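You operate a simulated robot arm through the tools that you are given. There is no shell and no other tool.

The job below is to be done with a simulated robot arm. You get a single attempt, and the scene is never put back.

## Task
Open the paper drawer, fetch the folded cloth and set it inside, then shut the drawer. Then open the right desk door, take the carton from the top shelf behind the right desk door and put it on the right end of the lift table, then shut the door. Then turn the desk speed dial to 60. Then open the third chest drawer from the top, take the filter from the top of the beige drawer chest and leave it in the inside from the top of the third chest drawer and shut the drawer again. Then open the narrow cabinet door. The order counts. Set down upright: filter.

Only the result counts: the job must be done as asked and must still hold three seconds after the hand-in. Knocking over, shifting, dropping, spilling or breaking anything else fails it. Flat cloth is picked up by pressing the open fingertips on it (5 to 10 N) and closing them slowly along it; thin cloth reads only 2 to 8 mm in the jaws.

## Robot
A 6-joint arm with a two-finger gripper on a trunk, on a base that moves. Base frame: it is fixed to the floor where the robot stands at the start and does not move with it; the origin is under the middle of the robot, x ahead of it, y to its left, z up. Lengths are in cm, angles in rad, forces in N, time in s.
With the tool pointing down near the work surface it reaches from about 34 to 36 cm from the robot's upright axis, wherever it stands. Its first joint turns from -1.204 to 3.002 rad. Places, roughly: bin paper [60, 0, 10]; desk speed dial [30, 100, 100]; filter (4x4x6 cm) [-370, 240, 90]; folded cloth (7x9x3 cm) [20, 70, 100]; inside of the third chest drawer [-410, 220, 30]; narrow cabinet door [30, -60, 60]; paper drawer [50, 0, 30]; right desk door [10, 100, 40]; right end of the lift table [-200, 540, 50]; third chest drawer [-400, 220, 30]. Payload 3 kg.
Tool frame: one jaw stands still; the origin (TCP) lies on its face and is the grasp point; the fingertips stand 3 cm ahead of it; z points along the fingers, y is the line along which they close. The gripper opens to 9.6 cm; its body begins 5.3 cm behind the TCP.
Orientation is that of the tool frame in the base frame, as a unit quaternion [w, x, y, z]. With the fingers straight down and closing along the base's y, the tool's x points along the base's -x, its y along +y and its z along -z.

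## Interface
- The arm moves only by the tool nudge_tool. Its argument "targets" is a list of rows, each a list of 3 entries, a list of its own where there are three numbers: the shift along the tool's x, y, z in units of 25 mm (1.0 is 25 mm), then the turn, a rotation vector about the tool's x, y, z in units of 8 degrees (1.0 is 8 degrees), then the finger opening in cm, from 0 to 9.6. In form: [[[tx, ty, tz], [ax, ay, az], claw], ...]. A call has 1 to 20 rows; each row shifts and turns the commanded pose from where the row before left it, along the tool's axes as they then stand. A call with a number of a shift or a turn outside -1 to 1 is refused whole. Each row takes 0.2 s and may step no farther than 5 cm and 0.15 rad from the row before; otherwise, or with a gripper value out of range, the whole call is refused. Where a pose cannot be reached the arm comes as near as it can. A force on the tool above 40 N (or 10 N above the force at the start of the call, whichever is more), or a blocked arm, ends the call early, and 0.2 s more pass. The fingers move at their own pace (about 15.3 cm/s each) and stop on an object; they squeeze with about 26 N. The grip force told is the motor's: it shows also when the fingers shut on nothing. Time passes only in rows, and 0.2 s behind the last, so rows that do not move let the fingers close. The reply holds the time, the measured pose of the TCP, the force on the tool along the base axes, the opening and the grip force, in the units named above and with some noise, with the torque about the TCP (base axes, N m) and any sound that the robot's microphone picked up, and new pictures: "show" is both (left out), scene, wrist or none.
- Cameras (640 x 400 px; columns grow to the right, rows downward): "scene" is now at [12.3, 0.18, 127.57]; the picture's right is [0.04, -1.00, -0.00], its down [-0.83, -0.03, -0.56] and it looks along [0.56, 0.02, -0.83] (base axes); focal length 214 px, centre (320, 200). "wrist" rides on the gripper at [7.3, 2.2, -8.3] in the tool frame; the picture's right is [-0.29, 0.96, 0.00], its down [-0.66, -0.20, -0.72] and it looks along [-0.69, -0.21, 0.69] (tool axes); focal length 247 px, centre (320, 200).
- move_column(by): slides the trunk up (or, below 0, down) by that many cm; the arm and the scene camera ride with it, the base frame stays. It gives what a move gives, with no picture.
- base_move(legs): drives the robot by 1 to 6 legs, each [ahead, left, turn to the left] in cm, cm and rad, along the robot's own axes; the way and the turn of a leg run together, so that a leg with both is an arc; at most 150 cm and 3.142 rad a leg. The arm and the cameras ride along, it lands a little off, and it stops where it bumps. It gives what a move gives, and a new picture of the scene camera.
- turn_head(pan, tilt): turns the head with the scene camera to pan (to the left, within 1.501 rad either way) and tilt (down, from -0.506 to 1.204), counted from straight ahead of the robot. It gives what a move gives, and a new picture of the scene camera.
- pixel_to_xyz(camera, pixels): for up to 12 pixels [column, row] of the newest picture of that camera ("zoom" is the newest enlarged one), the place [x, y, z] in the base frame of the surface seen there, good to about 0.2 cm. It takes no simulated time.
- zoom(camera, box): a new picture of the part [left, top, right, bottom] of that camera's present view, enlarged. It takes no simulated time.
- hand_in(): hands the job in; it is judged then, once.

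Unless the task says otherwise, let go and move clear before handing in.

The tools are called after "Request:" as name(argument=value, ...) on one line, values as JSON. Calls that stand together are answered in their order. nudge_tool: Moves the arm, as the interface text tells. Its arguments: {"type":"object","properties":{"targets":{"type":"array"},"show":{"type":"string","enum":["both","scene","wrist","none"]}},"required":["targets"]} The other tools are called the same way: move_column (by) moves the trunk up or down; base_move (legs) drives the base; turn_head (pan, tilt) turns the head that bears the scene camera; pixel_to_xyz (camera, pixels) gives the place of the surface under pixels of a picture; zoom (camera, box) takes an enlarged picture of a part of a camera's view; hand_in () hands the job in.

At the start:

```text
t: 0.0
tool_pos: [28.39, -24.06, 114.81]
tcp_rot: [0.0, 0.0, 1.0, 0.0]
ft_force: [-0.1, -0.4, 0.4]
ft_torque: [0.0, 0.02, -0.01]
gripper_width: 9.6
gripper_force: 0.1
trunk travel left (down, up): [-65.4, 28.6]
robot x, y, heading: [0.04, -0.02, 0.002]
head pan, tilt (commanded): [0.042, 0.979]
```

scene: 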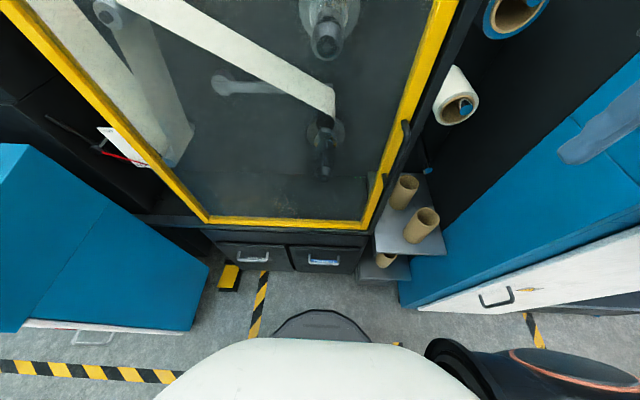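
wrist: 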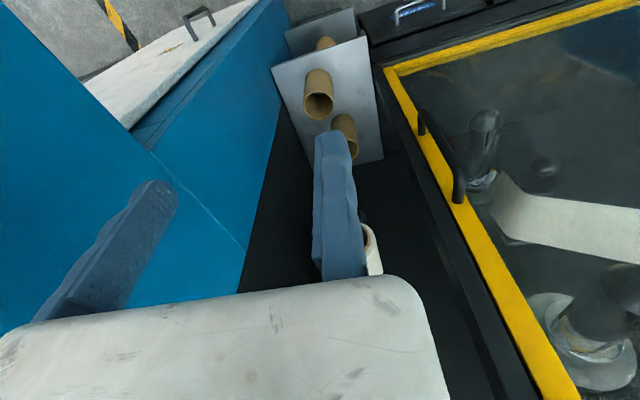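

The scene picture shows two drawers under the yellow-framed machine (handles near (253,257) and (323,262)), a blue unit at left and a white door with handle (495,297) at right. I'll zoom and look around before moving anything.

Request:
zoom(camera="scene", box=[200, 220, 400, 345])

Request:
pixel_to_xyz(camera="scene", pixels=[[253, 257], [323, 262], [215, 243], [290, 248], [365, 248], [495, 297], [95, 338], [60, 230], [190, 320], [440, 240]])

```text
3.20 times, centred on (300, 282) of scene
```

zoom: 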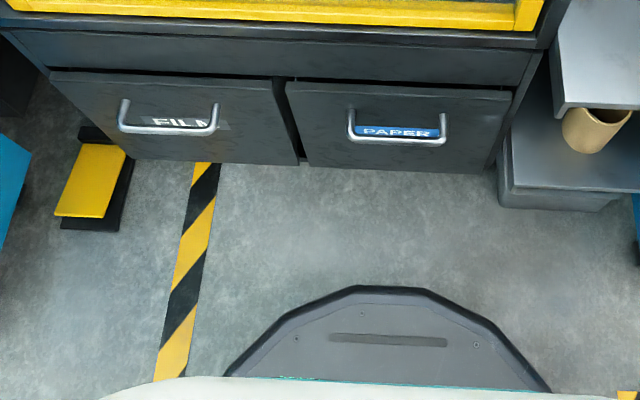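

```text
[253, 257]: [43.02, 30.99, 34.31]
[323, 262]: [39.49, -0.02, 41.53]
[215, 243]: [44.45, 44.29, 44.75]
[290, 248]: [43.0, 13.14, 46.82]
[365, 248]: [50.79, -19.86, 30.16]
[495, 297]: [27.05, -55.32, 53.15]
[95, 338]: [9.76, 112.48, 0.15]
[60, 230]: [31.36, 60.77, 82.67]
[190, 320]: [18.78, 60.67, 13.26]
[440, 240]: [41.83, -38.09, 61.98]
```

The right-hand drawer at y≈0 is labelled PAPER, with its handle near (39.5, 0, 41.5). Now I'll look around with the head to find the cloth, desk and dial.

Request:
turn_head(pan=1.2, tilt=0.6)

```text
t: 1.4
tool_pos: [28.25, -24.16, 114.98]
tcp_rot: [0.0, 0.0, 1.0, 0.0]
ft_force: [0.3, 0.6, -0.1]
ft_torque: [-0.03, 0.02, -0.03]
gripper_width: 9.56
gripper_force: 0.1
trunk travel left (down, up): [-65.4, 28.6]
robot x, y, heading: [0.12, -0.43, -0.001]
head pan, tilt (commanded): [1.201, 0.6]
```

scene: 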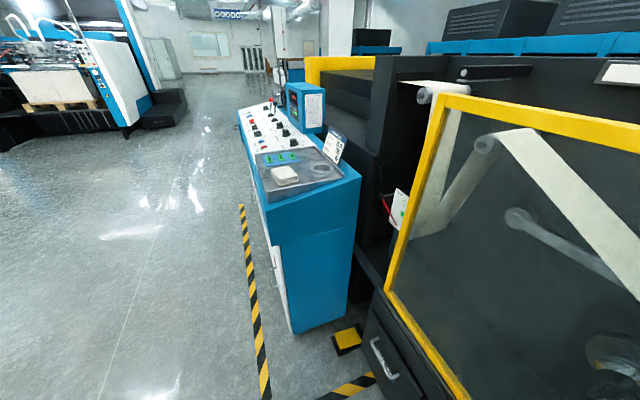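

The desk stands at left with a control top; a white folded cloth lies in the tray at (285,175). I'll zoom into it and read places.

Request:
zoom(camera="scene", box=[225, 75, 385, 215])

Request:
pixel_to_xyz(camera="scene", pixels=[[285, 175], [270, 200], [320, 170], [278, 270], [260, 165], [340, 200], [295, 140], [258, 150], [384, 365], [270, 110]])

```text
2.86 times, centred on (305, 145) of scene
```

zoom: 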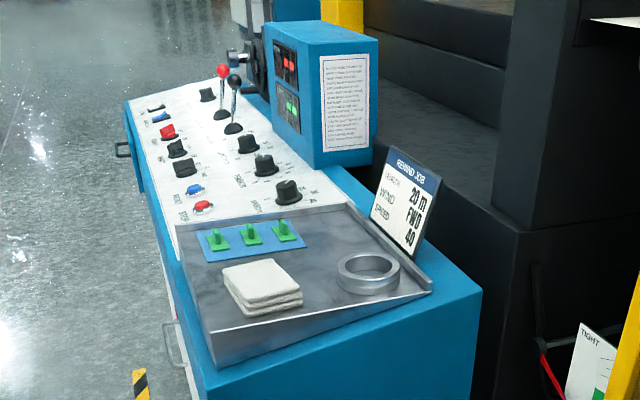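

```text
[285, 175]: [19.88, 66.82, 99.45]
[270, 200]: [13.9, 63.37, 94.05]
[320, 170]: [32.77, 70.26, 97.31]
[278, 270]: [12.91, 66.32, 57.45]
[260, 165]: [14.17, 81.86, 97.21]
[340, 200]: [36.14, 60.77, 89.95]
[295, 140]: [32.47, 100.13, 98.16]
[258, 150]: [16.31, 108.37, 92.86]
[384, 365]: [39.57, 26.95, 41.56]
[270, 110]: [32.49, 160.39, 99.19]
```

The cloth stack is at about (19.9, 67, 99.5) in the tray, and the dial panel is behind it. I'll look further left and right.

Request:
turn_head(pan=1.5, tilt=0.2)

Request:
turn_head(pan=-1.2, tilt=0.6)

```text
t: 2.2
tool_pos: [28.31, -24.19, 114.89]
tcp_rot: [0.0, 0.0, 1.0, 0.0]
ft_force: [-0.8, -0.1, 1.0]
ft_torque: [-0.01, 0.0, 0.01]
gripper_width: 9.6
gripper_force: 0.0
trunk travel left (down, up): [-65.4, 28.6]
robot x, y, heading: [0.06, 0.26, 0.002]
head pan, tilt (commanded): [1.499, 0.201]
```

scene: 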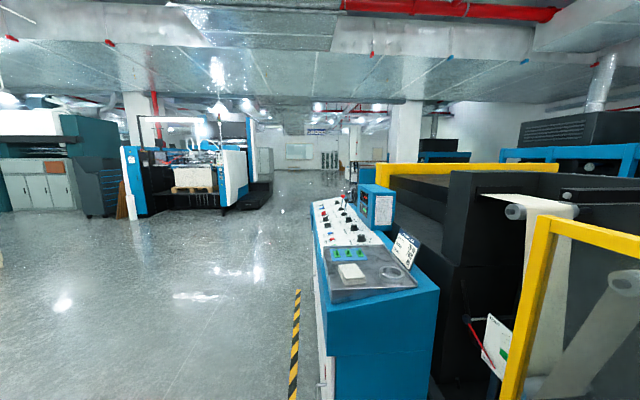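

```text
t: 4.6
tool_pos: [28.39, -24.23, 114.77]
tcp_rot: [0.0, 0.0, 1.0, -0.001]
ft_force: [0.5, 0.0, -0.5]
ft_torque: [0.0, -0.03, 0.03]
gripper_width: 9.59
gripper_force: 0.0
trunk travel left (down, up): [-65.4, 28.6]
robot x, y, heading: [0.01, 0.01, -0.003]
head pan, tilt (commanded): [-1.201, 0.6]
```

scene: 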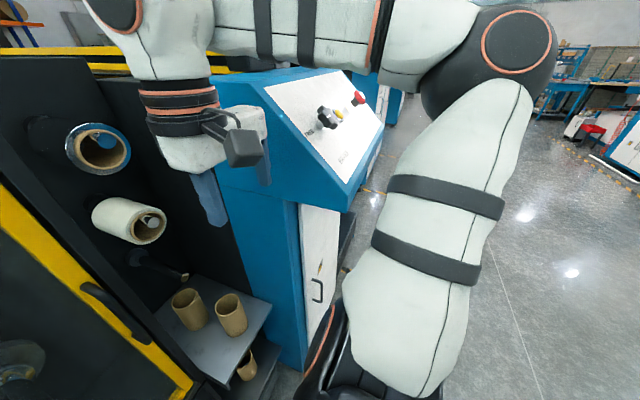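

The right cabinet with handle at (318,290) is the narrow cabinet; the arm comes from the right side. I'll back the base off a bit to get free space, and look ahead at the drawers again.

Request:
base_move(legs=[[-25, 0, 0]])

Request:
turn_head(pan=0.0, tilt=0.8)

```text
t: 6.5
tool_pos: [3.56, -24.23, 114.95]
tcp_rot: [0.0, -0.002, 1.0, 0.0]
ft_force: [0.9, -0.2, -0.6]
ft_torque: [0.02, 0.01, 0.01]
gripper_width: 9.61
gripper_force: 0.0
trunk travel left (down, up): [-65.4, 28.6]
robot x, y, heading: [-24.66, -0.13, 0.004]
head pan, tilt (commanded): [-1.201, 0.6]
```

scene: 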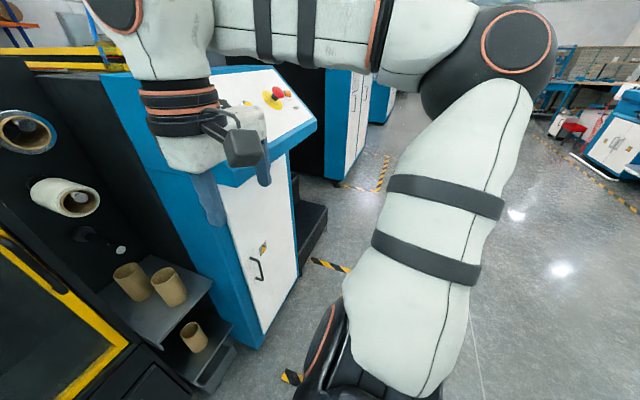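

```text
t: 7.9
tool_pos: [3.57, -24.23, 114.8]
tcp_rot: [0.0, -0.001, 1.0, -0.001]
ft_force: [0.7, 0.5, -0.3]
ft_torque: [-0.02, 0.01, 0.0]
gripper_width: 9.59
gripper_force: 0.0
trunk travel left (down, up): [-65.4, 28.6]
robot x, y, heading: [-24.75, -0.21, 0.002]
head pan, tilt (commanded): [0.0, 0.799]
```

scene: 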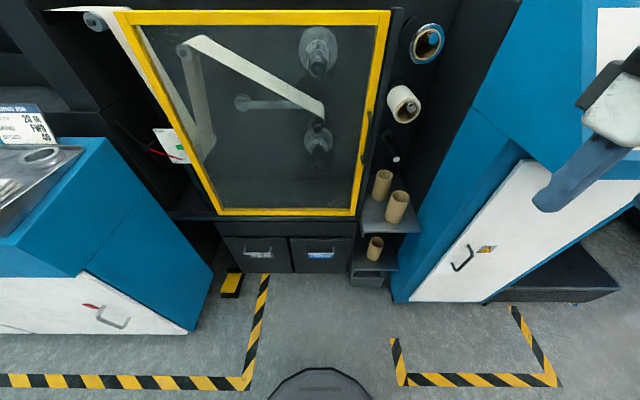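

From here I see both drawers, the right desk door with handle (113,316) and the narrow cabinet door handle (462,258). I'll measure these.

Request:
zoom(camera="scene", box=[210, 215, 370, 315])

Request:
pixel_to_xyz(camera="scene", pixels=[[320, 255], [306, 252], [335, 252], [320, 262], [225, 235], [288, 238], [292, 238], [353, 238], [350, 270], [294, 271], [462, 258], [113, 316]])

```text
4.00 times, centred on (290, 265) of scene
```

zoom: 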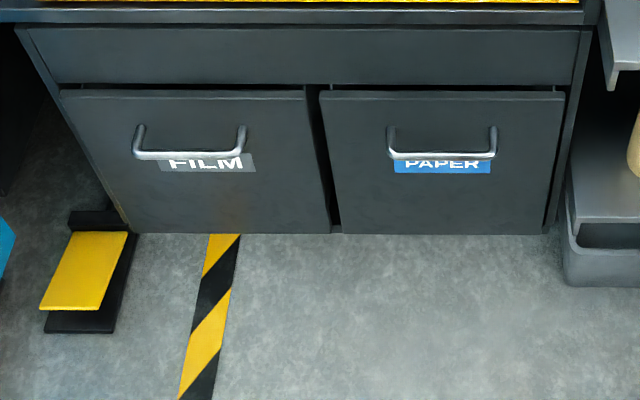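

```text
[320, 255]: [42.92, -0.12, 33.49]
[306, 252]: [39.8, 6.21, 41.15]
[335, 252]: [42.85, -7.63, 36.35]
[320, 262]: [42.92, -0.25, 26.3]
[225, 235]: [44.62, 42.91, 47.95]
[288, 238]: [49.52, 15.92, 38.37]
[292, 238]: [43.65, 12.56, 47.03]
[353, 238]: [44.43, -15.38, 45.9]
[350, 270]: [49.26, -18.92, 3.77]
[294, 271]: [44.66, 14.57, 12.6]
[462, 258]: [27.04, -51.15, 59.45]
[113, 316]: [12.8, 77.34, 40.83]
```

Request:
pixel_to_xyz(camera="zoom", pixels=[[400, 155], [440, 155], [485, 155], [440, 152], [440, 158], [390, 130], [494, 130], [440, 135], [440, 95], [440, 210], [330, 155], [560, 95]])

```text
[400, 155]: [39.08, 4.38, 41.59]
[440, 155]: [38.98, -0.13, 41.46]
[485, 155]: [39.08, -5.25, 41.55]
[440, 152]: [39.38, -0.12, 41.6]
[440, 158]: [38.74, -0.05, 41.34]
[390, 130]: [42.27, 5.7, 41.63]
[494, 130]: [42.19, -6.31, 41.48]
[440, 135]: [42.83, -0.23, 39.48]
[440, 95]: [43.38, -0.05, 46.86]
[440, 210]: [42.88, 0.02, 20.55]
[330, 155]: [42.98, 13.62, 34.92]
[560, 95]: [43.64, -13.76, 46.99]
```

The PAPER bar runs at x≈39.3, z≈41.4 from y=-6 to 5.7, about 3 cm off the face. I'll turn the tool to point ahead (rotation about tool y) while shifting it forward, in free space.

Request:
nudge_tool(targets=[[[-0.5, 0, 0.0], [0, -1, 0], 9.6], [[-0.49, 0, 0.07], [0, -1, 0], 9.6], [[-0.47, 0, 0.14], [0, -1, 0], 9.6], [[-0.45, 0, 0.2], [0, -1, 0], 9.6], [[-0.42, 0, 0.26], [0, -1, 0], 9.6], [[-0.38, 0, 0.32], [0, -1, 0], 9.6]])

```text
t: 9.3
tool_pos: [11.02, -24.16, 114.88]
tcp_rot: [0.407, 0.0, 0.913, 0.001]
ft_force: [0.8, 0.1, -0.1]
ft_torque: [0.02, 0.0, 0.02]
gripper_width: 9.59
gripper_force: 0.0
trunk travel left (down, up): [-65.4, 28.6]
robot x, y, heading: [-24.89, -0.16, 0.004]
head pan, tilt (commanded): [0.0, 0.799]
```

scene: 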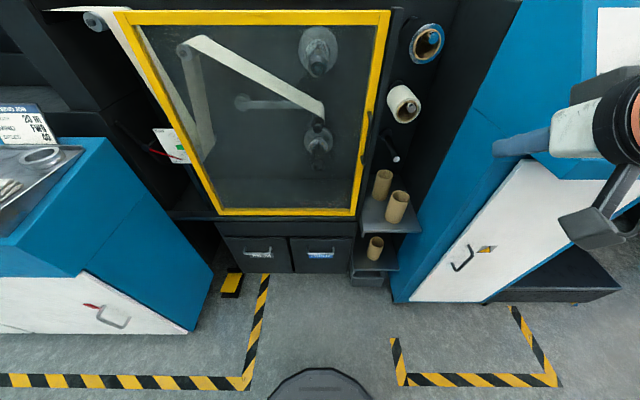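
wrist: 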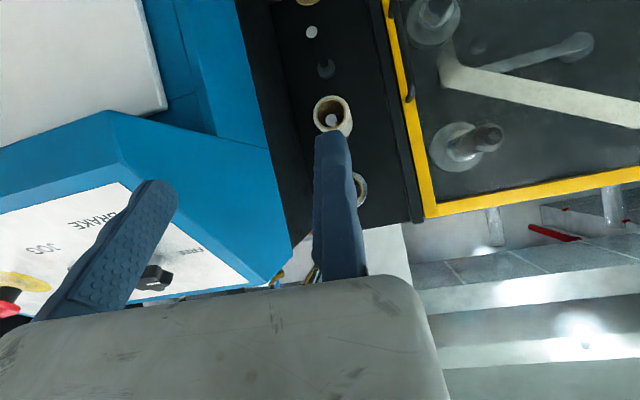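

Rotation went well (48° done). I'll finish the tilt to horizontal and keep moving forward slightly.

Request:
nudge_tool(targets=[[[-0.33, 0, 0.37], [0, -1, 0], 9.6], [[-0.28, 0, 0.41], [0, -1, 0], 9.6], [[-0.22, 0, 0.45], [0, -1, 0], 9.6], [[-0.15, 0, 0.47], [0, -1, 0], 9.6], [[-0.1, 0, 0.49], [0, -1, 0], 9.6], [[0, 0, 0.5], [0, -0.25, 0], 9.6]], show="scene")

Request:
nudge_tool(targets=[[[0, 0, 0], [0, 0, 1], 9.6], [[0, 0, 0], [0, 0, 1], 9.6], [[0, 0, 0], [0, 0, 1], 9.6], [[0, 0, 0], [0, 0, 1], 9.6], [[0, 0, 0], [0, 0, 1], 9.6], [[0, 0, 0], [0, 0, 1], 9.6]], show="scene")

```text
t: 10.7
tool_pos: [19.02, -22.86, 114.54]
tcp_rot: [0.708, 0.0, 0.707, 0.001]
ft_force: [0.6, -0.5, 0.8]
ft_torque: [-0.03, -0.01, 0.01]
gripper_width: 9.62
gripper_force: 0.0
out of reach, approached as far as the arm can: row 3
trunk travel left (down, up): [-65.4, 28.6]
robot x, y, heading: [-24.86, 0.35, 0.0]
head pan, tilt (commanded): [0.0, 0.799]
```

scene: 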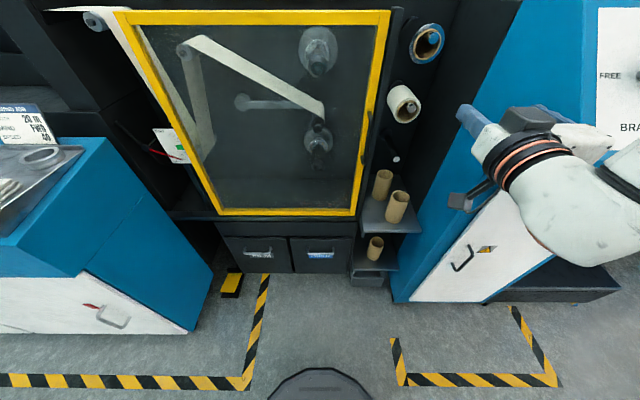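

```text
t: 12.1
tool_pos: [18.94, -22.8, 114.64]
tcp_rot: [0.645, 0.289, 0.646, 0.289]
ft_force: [0.5, -0.1, -0.5]
ft_torque: [0.04, -0.01, -0.01]
gripper_width: 9.58
gripper_force: 0.1
trunk travel left (down, up): [-65.4, 28.6]
robot x, y, heading: [-24.78, 0.1, 0.003]
head pan, tilt (commanded): [0.0, 0.799]
```

scene: 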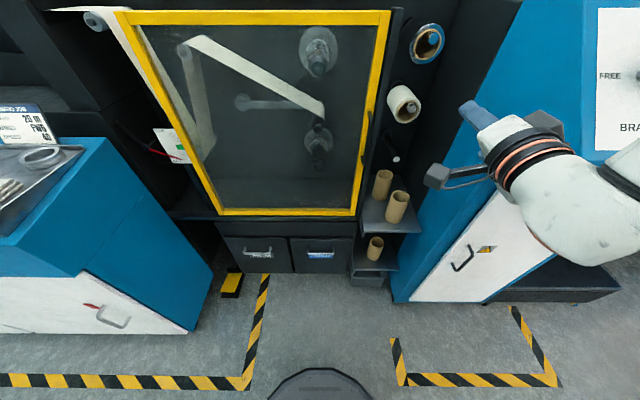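

Pose holds; I'll finish the roll so the jaws close vertically, then lower the trunk.

Request:
nudge_tool(targets=[[[0, 0, 0], [0, 0, 1], 9.6], [[0, 0, 0], [0, 0, 1], 9.6], [[0, 0, 0], [0, 0, 1], 9.6], [[0, 0, 0], [0, 0, 1], 9.6], [[0, 0, 0], [0, 0, 1], 9.6], [[0, 0, 0], [0, 0, 0.25], 9.6]], show="scene")

Request:
move_column(by=-60)

Request:
turn_head(pan=-0.3, tilt=0.4)

```text
t: 13.5
tool_pos: [18.89, -22.8, 114.69]
tcp_rot: [0.499, 0.5, 0.5, 0.501]
ft_force: [-0.1, -0.1, 0.1]
ft_torque: [-0.01, 0.02, 0.04]
gripper_width: 9.6
gripper_force: 0.0
trunk travel left (down, up): [-65.4, 28.6]
robot x, y, heading: [-24.9, -0.04, 0.006]
head pan, tilt (commanded): [0.0, 0.799]
```

scene: 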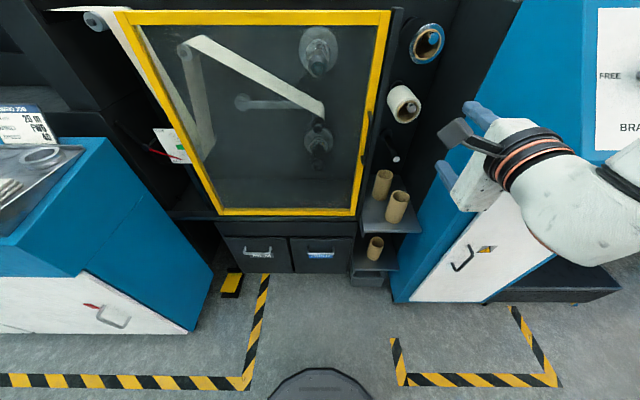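

```text
refused: -60 is not a number from -40 to 40
```

```text
t: 14.3
tool_pos: [18.98, -22.97, 114.78]
tcp_rot: [0.5, 0.499, 0.5, 0.501]
ft_force: [0.4, -0.7, 0.5]
ft_torque: [0.01, 0.02, 0.0]
gripper_width: 9.6
gripper_force: 0.0
trunk travel left (down, up): [-65.4, 28.6]
robot x, y, heading: [-24.9, 0.0, 0.005]
head pan, tilt (commanded): [-0.3, 0.4]
```

scene: 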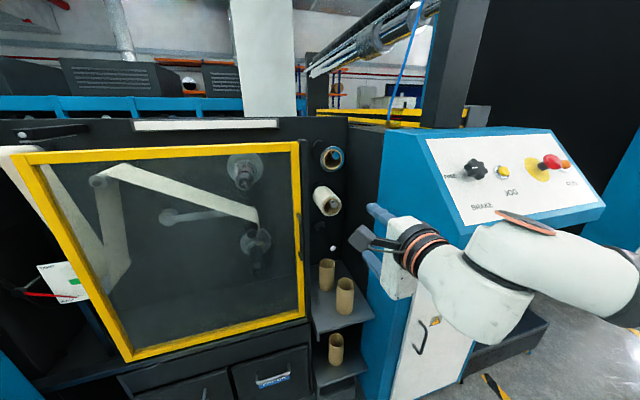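

Roll done: fixed jaw above, jaws close vertically. Column moves are limited to 40 cm per call, so I lower in two steps.

Request:
move_column(by=-40)

Request:
move_column(by=-25)

Request:
turn_head(pan=-0.2, tilt=0.5)

```text
t: 18.2
tool_pos: [18.91, -22.89, 74.67]
tcp_rot: [0.5, 0.499, 0.5, 0.5]
ft_force: [-0.2, -0.4, 0.7]
ft_torque: [0.0, 0.03, -0.01]
gripper_width: 9.58
gripper_force: 0.1
trunk travel left (down, up): [-25.4, 68.6]
robot x, y, heading: [-25.21, -0.26, 0.007]
head pan, tilt (commanded): [-0.3, 0.4]
```

```text
t: 20.7
tool_pos: [18.95, -22.83, 49.66]
tcp_rot: [0.499, 0.499, 0.502, 0.5]
ft_force: [-0.1, -0.2, 0.0]
ft_torque: [0.0, -0.02, 0.01]
gripper_width: 9.59
gripper_force: 0.1
trunk travel left (down, up): [-0.4, 93.6]
robot x, y, heading: [-24.9, 0.1, 0.001]
head pan, tilt (commanded): [-0.3, 0.4]
```

```text
t: 21.4
tool_pos: [18.95, -22.87, 49.71]
tcp_rot: [0.5, 0.499, 0.501, 0.5]
ft_force: [0.4, -0.2, -0.3]
ft_torque: [-0.02, 0.0, 0.0]
gripper_width: 9.58
gripper_force: 0.0
trunk travel left (down, up): [-0.4, 93.6]
robot x, y, heading: [-25.08, -0.14, 0.004]
head pan, tilt (commanded): [-0.201, 0.499]
```

scene: 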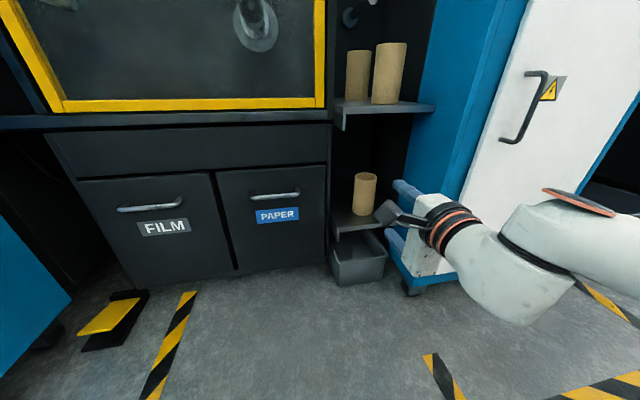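

The PAPER handle is at (275,195) now, and TCP sits at z=49.7. I'll lower the arm 6.5 cm and drive left so the tool lines up with y≈0.

Request:
nudge_tool(targets=[[[0, -1, 0], [0, 0, 0], 9.6], [[0, -1, 0], [0, 0, 0], 9.6], [[0, -0.7, 0], [0, 0, 0], 9.6]], show="none")

Request:
base_move(legs=[[0, 22.5, 0]])

```text
t: 22.2
tool_pos: [20.59, -22.79, 43.61]
tcp_rot: [0.499, 0.499, 0.501, 0.501]
ft_force: [-0.5, -0.1, 0.0]
ft_torque: [0.0, 0.0, -0.01]
gripper_width: 9.61
gripper_force: 0.0
out of reach, approached as far as the arm can: row 2, 3
trunk travel left (down, up): [-0.4, 93.6]
robot x, y, heading: [-24.94, 0.12, 0.004]
head pan, tilt (commanded): [-0.201, 0.499]
```

```text
t: 23.9
tool_pos: [20.37, -0.7, 43.55]
tcp_rot: [0.501, 0.5, 0.499, 0.5]
ft_force: [-0.1, -0.8, -0.4]
ft_torque: [-0.03, 0.03, -0.03]
gripper_width: 9.59
gripper_force: 0.0
trunk travel left (down, up): [-0.4, 93.6]
robot x, y, heading: [-24.76, 22.41, 0.002]
head pan, tilt (commanded): [-0.201, 0.499]
```

scene: 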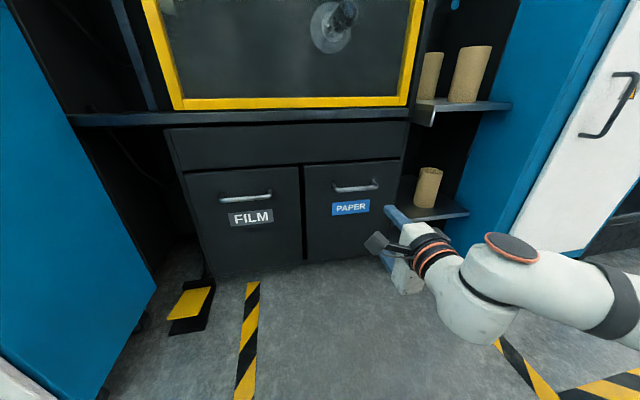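

Lowering was limited near x=20, so I'll extend the arm forward and see if it goes lower.

Request:
nudge_tool(targets=[[[0, 0, 1], [0, 0, 0], 9.6], [[0, -0.5, 1], [0, 0, 0], 9.6], [[0, -0.5, 0], [0, 0, 0], 9.6]], show="none")

```text
t: 24.7
tool_pos: [25.3, -0.5, 41.02]
tcp_rot: [0.5, 0.501, 0.499, 0.5]
ft_force: [-0.8, -0.1, 0.1]
ft_torque: [0.0, 0.01, 0.0]
gripper_width: 9.61
gripper_force: 0.0
trunk travel left (down, up): [-0.4, 93.6]
robot x, y, heading: [-24.83, 22.18, 0.002]
head pan, tilt (commanded): [-0.201, 0.499]
```

Good: it reached z=41. I'll raise to z≈42.6 and drive ahead 9 cm toward the handle.

Request:
nudge_tool(targets=[[[0, 0.65, 0], [0, 0, 0], 9.6]], show="none")

Request:
base_move(legs=[[9, 0, 0]])

Request:
nudge_tool(targets=[[[0, 0, 0], [0, 0, 0], 9.6]], show="wrist")

```text
t: 25.1
tool_pos: [25.37, -0.5, 42.67]
tcp_rot: [0.5, 0.499, 0.5, 0.5]
ft_force: [1.3, -0.3, -0.3]
ft_torque: [0.0, -0.01, 0.01]
gripper_width: 9.61
gripper_force: 0.0
trunk travel left (down, up): [-0.4, 93.6]
robot x, y, heading: [-24.69, 22.34, 0.002]
head pan, tilt (commanded): [-0.201, 0.499]
```

```text
t: 26.2
tool_pos: [34.49, -0.72, 42.64]
tcp_rot: [0.5, 0.5, 0.501, 0.499]
ft_force: [0.1, 0.2, 0.8]
ft_torque: [0.0, -0.02, -0.03]
gripper_width: 9.58
gripper_force: 0.0
trunk travel left (down, up): [-0.4, 93.6]
robot x, y, heading: [-15.8, 22.21, 0.002]
head pan, tilt (commanded): [-0.201, 0.499]
```

scene: 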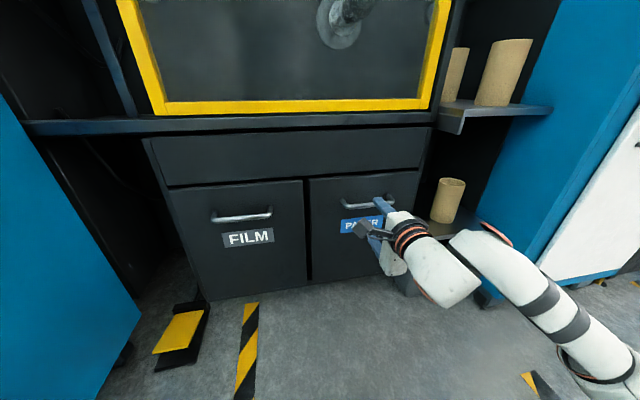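

```text
t: 26.6
tool_pos: [34.45, -0.49, 42.68]
tcp_rot: [0.5, 0.5, 0.5, 0.5]
ft_force: [-0.3, -0.7, -0.6]
ft_torque: [0.0, 0.02, -0.02]
gripper_width: 9.58
gripper_force: 0.1
trunk travel left (down, up): [-0.4, 93.6]
robot x, y, heading: [-15.91, 22.35, -0.001]
head pan, tilt (commanded): [-0.201, 0.499]
```

wrist: 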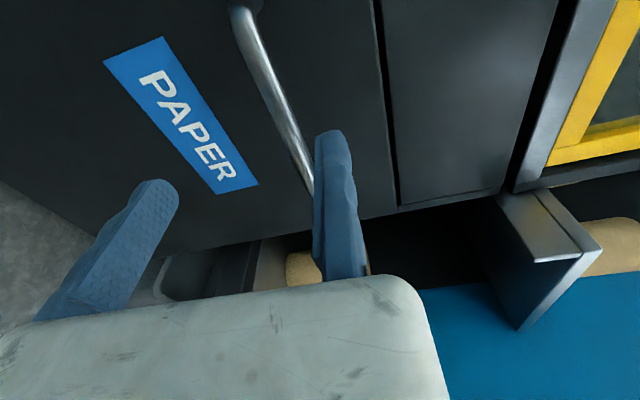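

The wrist view shows the bar just below the fixed (upper) jaw at (310,180). I'll advance about 3.6 cm and then close on the bar.

Request:
nudge_tool(targets=[[[0, 0, 0.8], [0, 0, 0], 9.6], [[0, 0, 0.64], [0, 0, 0], 9.6]], show="wrist")

```text
t: 27.2
tool_pos: [38.12, -0.54, 42.73]
tcp_rot: [0.501, 0.5, 0.5, 0.5]
ft_force: [-0.1, 0.1, -0.3]
ft_torque: [0.0, 0.02, 0.01]
gripper_width: 9.6
gripper_force: 0.1
trunk travel left (down, up): [-0.4, 93.6]
robot x, y, heading: [-16.25, 22.21, 0.002]
head pan, tilt (commanded): [-0.201, 0.499]
```

wrist: 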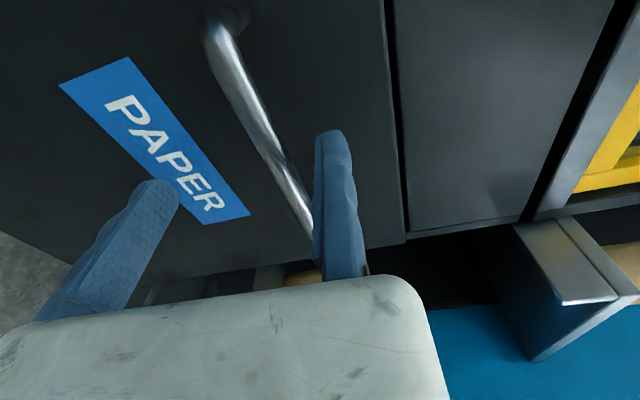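

The bar lies between the jaws. Lowering 0.6 cm and closing.

Request:
nudge_tool(targets=[[[0, -0.24, 0], [0, 0, 0], 9.6], [[0, 0, 0], [0, 0, 0], 4], [[0, 0, 0], [0, 0, 0], 1.5], [[0, 0, 0], [0, 0, 0], 0.0], [[0, 0, 0], [0, 0, 0], 0.0]], show="both")

```text
t: 28.6
tool_pos: [38.2, -0.58, 41.6]
tcp_rot: [0.495, 0.506, 0.503, 0.496]
ft_force: [-0.7, 1.3, -12.4]
ft_torque: [-0.35, 0.17, 0.24]
gripper_width: 1.15
gripper_force: 45.1
trunk travel left (down, up): [-0.4, 93.6]
robot x, y, heading: [-16.11, 22.4, -0.0]
head pan, tilt (commanded): [-0.201, 0.499]
stopped in row 5: the force on the tool passed its limit at 42 N (the readings are from after the stop); the commanded pose is now the measured one
```

scene: 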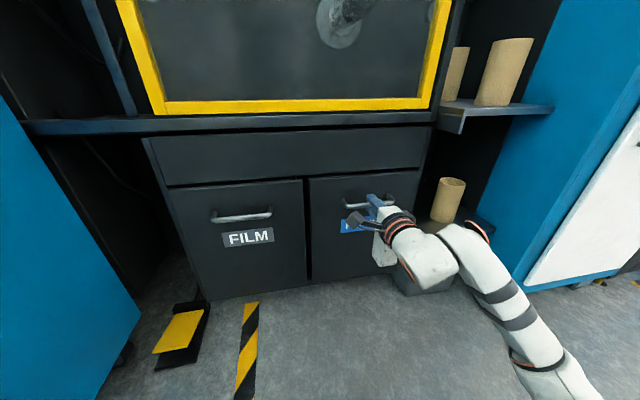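
wrist: 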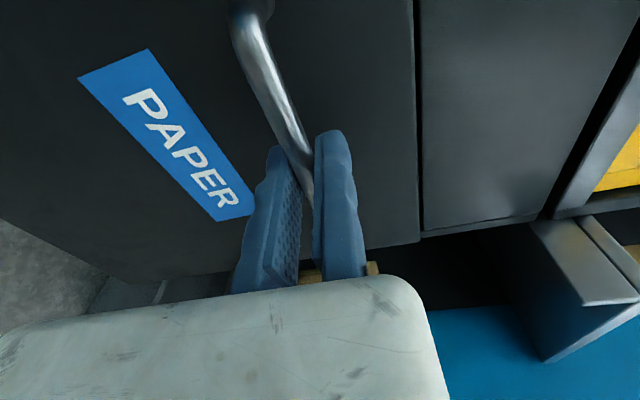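

The grip is on the bar (width 1.15). I'll pull by driving back.

Request:
base_move(legs=[[-15, 0, 0]])

```text
t: 29.9
tool_pos: [23.1, -0.7, 41.74]
tcp_rot: [0.495, 0.505, 0.502, 0.498]
ft_force: [-1.2, 6.7, -21.7]
ft_torque: [-0.35, 0.27, 0.0]
gripper_width: 1.17
gripper_force: 45.3
trunk travel left (down, up): [-0.4, 93.6]
robot x, y, heading: [-30.92, 22.08, -0.002]
head pan, tilt (commanded): [-0.201, 0.499]
```

scene: 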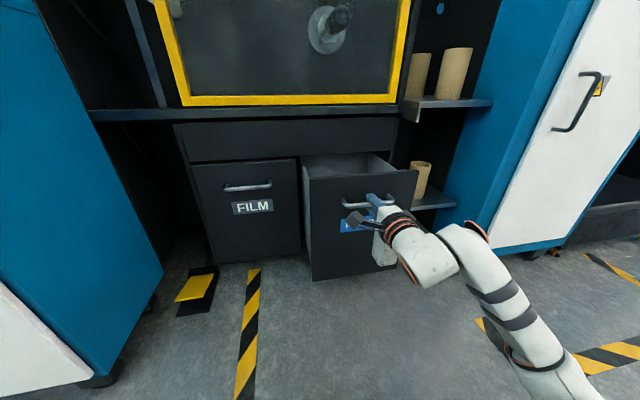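

The drawer is opening smoothly (15 cm so far). I'll pull 12 cm more.

Request:
base_move(legs=[[-12, 0, 0]])

```text
t: 31.3
tool_pos: [11.14, -0.53, 41.55]
tcp_rot: [0.495, 0.505, 0.503, 0.497]
ft_force: [4.7, 0.6, -2.7]
ft_torque: [-0.3, 0.0, 0.36]
gripper_width: 1.18
gripper_force: 45.1
trunk travel left (down, up): [-0.4, 93.6]
robot x, y, heading: [-42.85, 22.07, 0.006]
head pan, tilt (commanded): [-0.201, 0.499]
stopped in leg 1: the force on the tool passed its limit at 44 N (the readings are from after the stop); the commanded pose is now the measured one
```

scene: 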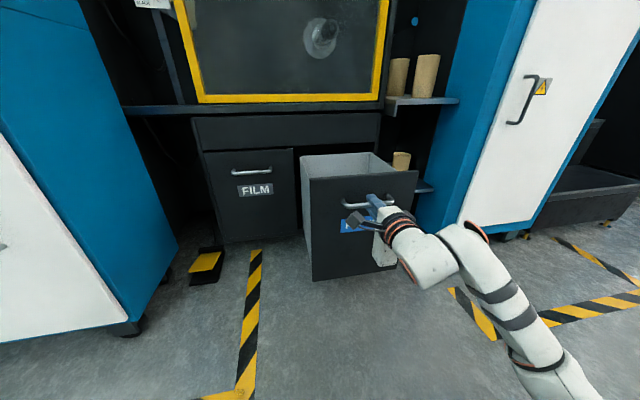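

The drawer reached its stop, about 27 cm open. I'll release the bar and back the tool off.

Request:
nudge_tool(targets=[[[0, 0, 0], [0, 0, 0], 3], [[0, 0, 0], [0, 0, 0], 9.6], [[0, 0.2, 0], [0, 0, 0], 9.6], [[0, 0, -1], [0, 0, 0], 9.6], [[0, 0, -0.6], [0, 0, 0], 9.6]], show="none")

Request:
base_move(legs=[[-15, 0, 0]])

```text
t: 32.5
tool_pos: [6.94, -0.51, 42.26]
tcp_rot: [0.496, 0.505, 0.501, 0.498]
ft_force: [-0.3, 0.2, -0.5]
ft_torque: [0.0, 0.02, 0.0]
gripper_width: 9.6
gripper_force: 0.0
trunk travel left (down, up): [-0.4, 93.6]
robot x, y, heading: [-42.97, 22.25, 0.002]
head pan, tilt (commanded): [-0.201, 0.499]
```

```text
t: 33.9
tool_pos: [-7.88, -0.58, 42.33]
tcp_rot: [0.497, 0.504, 0.502, 0.498]
ft_force: [0.3, 0.9, -0.6]
ft_torque: [0.03, 0.02, -0.01]
gripper_width: 9.58
gripper_force: 0.2
trunk travel left (down, up): [-0.4, 93.6]
robot x, y, heading: [-58.22, 22.29, 0.006]
head pan, tilt (commanded): [-0.201, 0.499]
```

scene: 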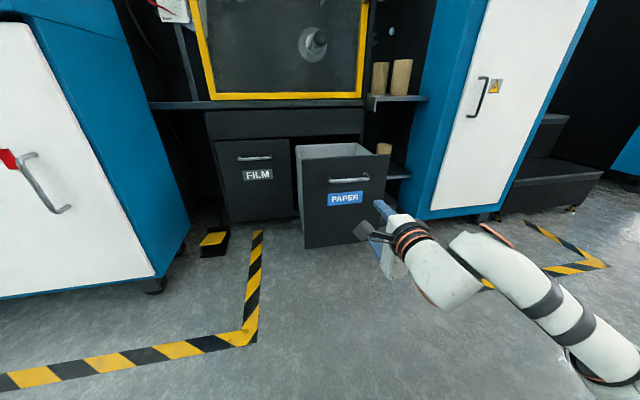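

The PAPER drawer stands open. Next I raise the trunk and turn the head to study the cloth on the desk.

Request:
move_column(by=40)

Request:
move_column(by=35)

Request:
turn_head(pan=0.55, tilt=0.4)

```text
t: 37.7
tool_pos: [-8.07, -0.51, 82.23]
tcp_rot: [0.497, 0.503, 0.502, 0.498]
ft_force: [0.9, -0.9, 0.4]
ft_torque: [0.02, 0.0, 0.0]
gripper_width: 9.61
gripper_force: 0.0
trunk travel left (down, up): [-40.4, 53.6]
robot x, y, heading: [-58.08, 22.46, 0.006]
head pan, tilt (commanded): [-0.201, 0.499]
```

```text
t: 41.1
tool_pos: [-7.91, -0.53, 117.26]
tcp_rot: [0.496, 0.505, 0.502, 0.498]
ft_force: [0.1, 0.1, -0.1]
ft_torque: [-0.04, -0.01, 0.02]
gripper_width: 9.59
gripper_force: 0.0
trunk travel left (down, up): [-75.4, 18.6]
robot x, y, heading: [-58.33, 22.08, 0.003]
head pan, tilt (commanded): [-0.201, 0.499]
```

```text
t: 42.2
tool_pos: [-7.98, -0.63, 117.31]
tcp_rot: [0.496, 0.504, 0.501, 0.498]
ft_force: [-0.3, -0.5, 0.1]
ft_torque: [0.0, -0.03, 0.03]
gripper_width: 9.58
gripper_force: 0.0
trunk travel left (down, up): [-75.4, 18.6]
robot x, y, heading: [-58.09, 22.16, -0.0]
head pan, tilt (commanded): [0.55, 0.4]
```

scene: 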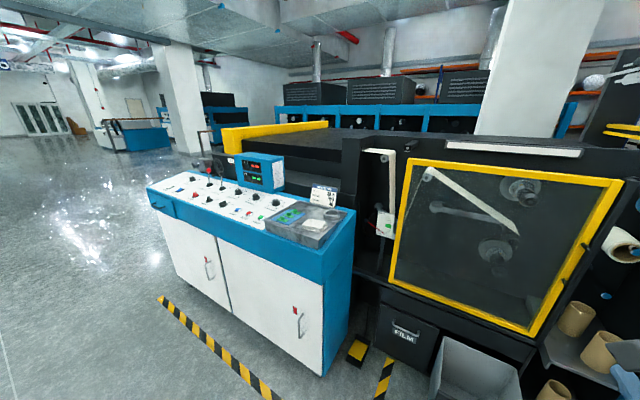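

Request:
zoom(camera="scene", box=[140, 160, 370, 380])

Request:
zoom(camera="scene", box=[250, 170, 360, 250])

```text
1.82 times, centred on (255, 270) of scene
```

zoom: 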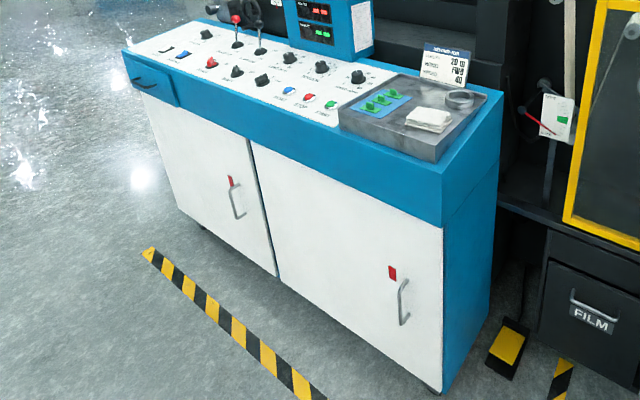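

```text
5.00 times, centred on (305, 210) of scene
```

zoom: 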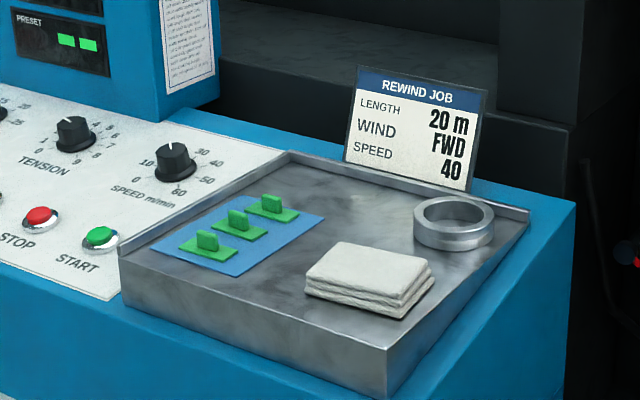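

The dial labelled "SPEED m/min" is at zoom (175,160), with 60 at (180,190). Measuring the cloth corners, the tray and the dial.

Request:
pixel_to_xyz(camera="zoom", pixels=[[345, 246], [308, 282], [400, 303], [428, 264], [368, 272], [360, 325], [300, 310], [450, 290], [290, 160], [380, 355], [175, 150], [175, 175]])

Request:
pixel_to_xyz(camera="scene", pixels=[[298, 322], [300, 315], [297, 334], [225, 250], [320, 288], [322, 370], [207, 268], [350, 215], [322, 234]])

```text
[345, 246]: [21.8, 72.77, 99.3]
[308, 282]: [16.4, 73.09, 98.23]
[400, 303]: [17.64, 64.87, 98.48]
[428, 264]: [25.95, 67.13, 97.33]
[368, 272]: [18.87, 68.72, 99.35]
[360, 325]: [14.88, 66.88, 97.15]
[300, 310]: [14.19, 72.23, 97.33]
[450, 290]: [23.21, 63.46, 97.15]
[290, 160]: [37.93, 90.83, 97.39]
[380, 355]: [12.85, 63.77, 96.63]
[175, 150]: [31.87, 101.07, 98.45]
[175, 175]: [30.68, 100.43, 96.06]
```

```text
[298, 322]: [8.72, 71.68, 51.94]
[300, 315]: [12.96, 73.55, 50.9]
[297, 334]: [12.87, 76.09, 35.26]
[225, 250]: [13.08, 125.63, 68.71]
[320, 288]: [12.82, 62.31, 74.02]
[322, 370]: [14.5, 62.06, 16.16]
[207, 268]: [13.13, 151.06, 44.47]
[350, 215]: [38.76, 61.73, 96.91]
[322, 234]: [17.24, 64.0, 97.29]
```

The cloth centre is about (20, 69), top z≈99.4, ~7 cm along x. A turn about tool x by +90° from the present pose gives fingers down, closing along x. I'll do that here in free space and learn the reach.

Request:
nudge_tool(targets=[[[0, 0, -0.6], [1, 0, 0], 9.6], [[0, 0, -0.6], [1, 0, 0], 9.6], [[0, 0, -0.6], [1, 0, 0], 9.6], [[0, -0.2, -0.6], [1, 0, 0], 9.6], [[0, -0.3, -0.5], [1, 0, 0], 9.6], [[0, -0.3, -0.4], [1, 0, 0], 9.6]], show="none")

Request:
nudge_tool(targets=[[[0, -0.3, 0], [1, 0, 0], 9.6], [[0, -0.3, 0], [1, 0, 0], 9.6], [[0, -0.3, 0], [1, 0, 0], 9.6], [[0, -0.2, 0], [1, 0, 0], 9.6], [[0, 0, 0], [1, 0, 0], 9.6], [[0, 0, 0], [0.25, 0, 0], 9.6]], show="both")

```text
t: 43.6
tool_pos: [-17.23, -2.02, 117.12]
tcp_rot: [0.248, 0.662, 0.661, 0.252]
ft_force: [-0.4, -0.2, 0.3]
ft_torque: [0.01, -0.01, 0.01]
gripper_width: 9.59
gripper_force: 0.1
out of reach, approached as far as the arm can: row 6
trunk travel left (down, up): [-75.4, 18.6]
robot x, y, heading: [-58.23, 22.18, 0.003]
head pan, tilt (commanded): [0.55, 0.4]
```

```text
t: 45.0
tool_pos: [-27.0, -8.68, 108.92]
tcp_rot: [-0.007, 0.707, 0.707, -0.002]
ft_force: [-0.4, -0.4, 0.1]
ft_torque: [-0.01, -0.01, -0.03]
gripper_width: 9.58
gripper_force: 0.1
out of reach, approached as far as the arm can: row 1, 2, 3, 4, 5, 6
trunk travel left (down, up): [-75.4, 18.6]
robot x, y, heading: [-58.23, 22.5, 0.001]
head pan, tilt (commanded): [0.55, 0.4]
```

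scene: 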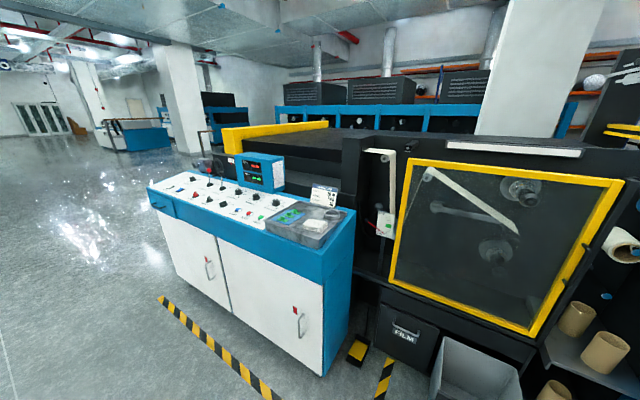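
wrist: 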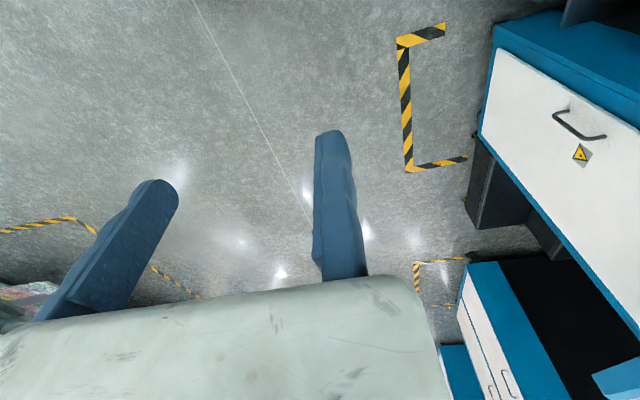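

Tool is now straight down but reach was limiting. I'll probe the reach by nudging forward (+x = tool +y) and up.

Request:
nudge_tool(targets=[[[0, 0, -1], [0, 0, 0], 9.6], [[0, 0, -1], [0, 0, 0], 9.6], [[0, 0, -1], [0, 0, 0], 9.6]], show="none")

Request:
nudge_tool(targets=[[[0, 1, 0], [0, 0, 0], 9.6], [[0, 1, 0], [0, 0, 0], 9.6]], show="none")

```text
t: 45.8
tool_pos: [-26.92, -8.59, 116.56]
tcp_rot: [-0.006, 0.707, 0.707, -0.001]
ft_force: [0.1, 0.2, -0.3]
ft_torque: [-0.03, 0.02, -0.01]
gripper_width: 9.61
gripper_force: 0.1
trunk travel left (down, up): [-75.4, 18.6]
robot x, y, heading: [-58.13, 22.17, 0.002]
head pan, tilt (commanded): [0.55, 0.4]
```

```text
t: 46.4
tool_pos: [-21.73, -8.69, 116.36]
tcp_rot: [-0.005, 0.707, 0.707, -0.004]
ft_force: [-0.7, 1.2, -0.5]
ft_torque: [0.02, 0.0, 0.0]
gripper_width: 9.62
gripper_force: 0.1
trunk travel left (down, up): [-75.4, 18.6]
robot x, y, heading: [-57.91, 22.38, 0.003]
head pan, tilt (commanded): [0.55, 0.4]
```

Request:
nudge_tool(targets=[[[0, 1, 0], [0, 0, 0], 9.6], [[0, 1, 0], [0, 0, 0], 9.6], [[0, 0, 1], [0, 0, 0], 9.6], [[0, 0, 1], [0, 0, 0], 9.6], [[0, 0, 1], [0, 0, 0], 9.6], [[0, 0, 1], [0, 0, 0], 9.6]], show="none")

Request:
nudge_tool(targets=[[[1, 0, 0], [0, 0, 0], 9.6], [[1, 0, 0], [0, 0, 0], 9.6], [[1, 0, 0], [0, 0, 0], 9.6], [[1, 0, 0], [0, 0, 0], 9.6]], show="none")

```text
t: 47.8
tool_pos: [-17.09, -8.63, 106.29]
tcp_rot: [-0.006, 0.707, 0.707, -0.003]
ft_force: [0.2, 0.4, 0.1]
ft_torque: [-0.01, -0.01, 0.04]
gripper_width: 9.59
gripper_force: 0.1
trunk travel left (down, up): [-75.4, 18.6]
robot x, y, heading: [-58.0, 22.31, 0.003]
head pan, tilt (commanded): [0.55, 0.4]
```

```text
t: 48.8
tool_pos: [-18.77, -0.85, 106.07]
tcp_rot: [-0.005, 0.707, 0.707, -0.002]
ft_force: [-0.9, -0.2, -0.3]
ft_torque: [0.01, 0.0, 0.03]
gripper_width: 9.6
gripper_force: 0.1
out of reach, approached as far as the arm can: row 3, 4
trunk travel left (down, up): [-75.4, 18.6]
robot x, y, heading: [-58.18, 22.43, 0.001]
head pan, tilt (commanded): [0.55, 0.4]
```

Reach shows an inner limit. I'll look at the arm itself to learn its geometry.

Request:
turn_head(pan=-1.0, tilt=0.9)

```text
t: 50.5
tool_pos: [-18.69, -0.89, 106.01]
tcp_rot: [-0.006, 0.707, 0.708, -0.003]
ft_force: [-0.1, -0.8, 0.2]
ft_torque: [-0.01, 0.02, -0.01]
gripper_width: 9.6
gripper_force: 0.1
trunk travel left (down, up): [-75.4, 18.6]
robot x, y, heading: [-57.86, 22.3, -0.001]
head pan, tilt (commanded): [-1.0, 0.901]
```

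scene: 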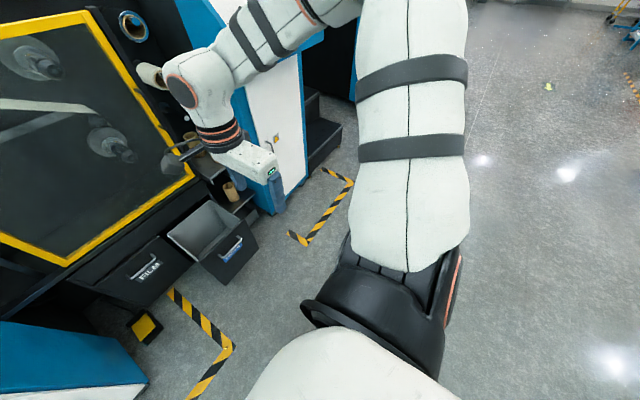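

Request:
pixel_to_xyz(camera="scene", pixels=[[410, 250], [410, 150], [410, 60], [370, 300], [440, 300], [200, 85], [270, 30], [245, 160], [340, 360], [410, 10], [330, 10], [210, 120]])

```text
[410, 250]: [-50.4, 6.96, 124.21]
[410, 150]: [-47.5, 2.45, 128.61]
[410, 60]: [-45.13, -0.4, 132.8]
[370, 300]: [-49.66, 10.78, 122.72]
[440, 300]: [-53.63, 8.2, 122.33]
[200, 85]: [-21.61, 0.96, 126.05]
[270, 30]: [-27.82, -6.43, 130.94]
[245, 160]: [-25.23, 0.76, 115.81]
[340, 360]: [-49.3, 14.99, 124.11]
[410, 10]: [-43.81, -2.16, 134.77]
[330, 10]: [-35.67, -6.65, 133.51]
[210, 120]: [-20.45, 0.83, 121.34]
```

The arm is strongly folded near the body, so it should reach farther out. I'll probe forward reach with fingers down.

Request:
nudge_tool(targets=[[[0, 1, 0], [0, 0, 0], 9.6], [[0, 1, 0], [0, 0, 0], 9.6], [[0, 1, 0], [0, 0, 0], 9.6], [[0, 1, 0], [0, 0, 0], 9.6], [[0, 1, 0], [0, 0, 0], 9.6], [[0, 1, 0], [0, 0, 0], 9.6], [[0, 1, 0], [0, 0, 0], 9.6], [[0, 1, 0], [0, 0, 0], 9.6]], show="scene")

```text
t: 52.3
tool_pos: [-8.33, -10.4, 104.11]
tcp_rot: [-0.006, 0.708, 0.707, -0.001]
ft_force: [-0.4, -0.6, 0.0]
ft_torque: [0.02, 0.01, -0.01]
gripper_width: 9.58
gripper_force: 0.1
out of reach, approached as far as the arm can: row 1, 2, 3, 4, 5, 6, 7, 8
trunk travel left (down, up): [-75.4, 18.6]
robot x, y, heading: [-57.89, 22.43, 0.001]
head pan, tilt (commanded): [-1.0, 0.901]
```

scene: 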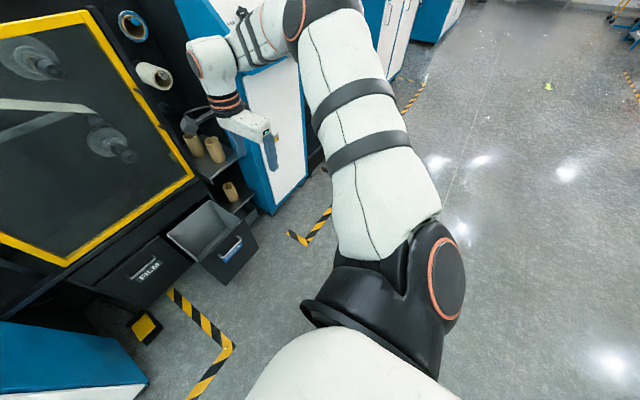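

It slid off to the right, so the limit depends on tool roll versus arm direction. I'll roll the tool back 90° (closing along y) and probe moving left.

Request:
nudge_tool(targets=[[[0, 0, 0], [0, 0, -1], 9.6], [[0, 0, 0], [0, 0, -1], 9.6], [[0, 0, 0], [0, 0, -1], 9.6], [[0, 0, 0], [0, 0, -1], 9.6], [[0, 0, 0], [0, 0, -1], 9.6], [[0, 0, 0], [0, 0, -1], 9.6], [[0, 0, 0], [0, 0, -1], 9.6], [[0, 0, 0], [0, 0, -1], 9.6], [[0, 0, 0], [0, 0, -1], 9.6], [[0, 0, 0], [0, 0, -1], 9.6], [[0, 0, 0], [0, 0, -1], 9.6], [[0, 0, 0], [0, 0, -0.25], 9.6]], show="none")

Request:
nudge_tool(targets=[[[0, 1, 0], [0, 0, 0], 9.6], [[0, 1, 0], [0, 0, 0], 9.6], [[0, 1, 0], [0, 0, 0], 9.6], [[0, 1, 0], [0, 0, 0], 9.6], [[0, 1, 0], [0, 0, 0], 9.6], [[0, 1, 0], [0, 0, 0], 9.6], [[0, 1, 0], [0, 0, 0], 9.6], [[0, 1, 0], [0, 0, 0], 9.6]], show="scene")

```text
t: 54.9
tool_pos: [-17.92, -5.23, 102.89]
tcp_rot: [-0.004, 0.0, 1.0, 0.001]
ft_force: [0.5, 0.3, -0.6]
ft_torque: [-0.01, 0.04, -0.02]
gripper_width: 9.58
gripper_force: 0.0
out of reach, approached as far as the arm can: row 9, 10, 11, 12
trunk travel left (down, up): [-75.4, 18.6]
robot x, y, heading: [-57.92, 22.4, 0.002]
head pan, tilt (commanded): [-1.0, 0.901]
```

```text
t: 56.7
tool_pos: [-24.75, 3.09, 102.55]
tcp_rot: [-0.006, 0.0, 1.0, 0.002]
ft_force: [-0.3, 0.3, -0.1]
ft_torque: [0.0, -0.04, 0.01]
gripper_width: 9.62
gripper_force: 0.0
out of reach, approached as far as the arm can: row 2, 3, 4, 5, 6, 7, 8
trunk travel left (down, up): [-75.4, 18.6]
robot x, y, heading: [-57.99, 22.11, 0.002]
head pan, tilt (commanded): [-1.0, 0.901]
```

scene: 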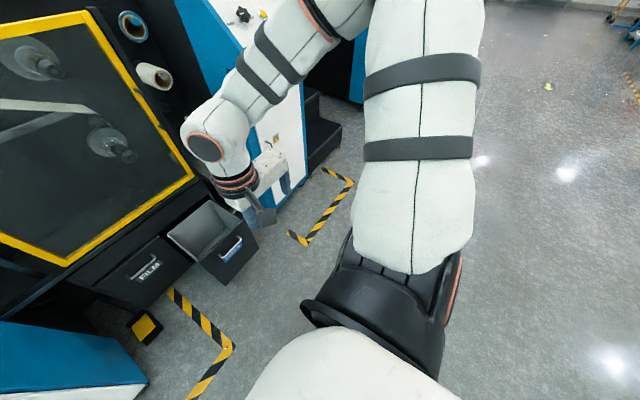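

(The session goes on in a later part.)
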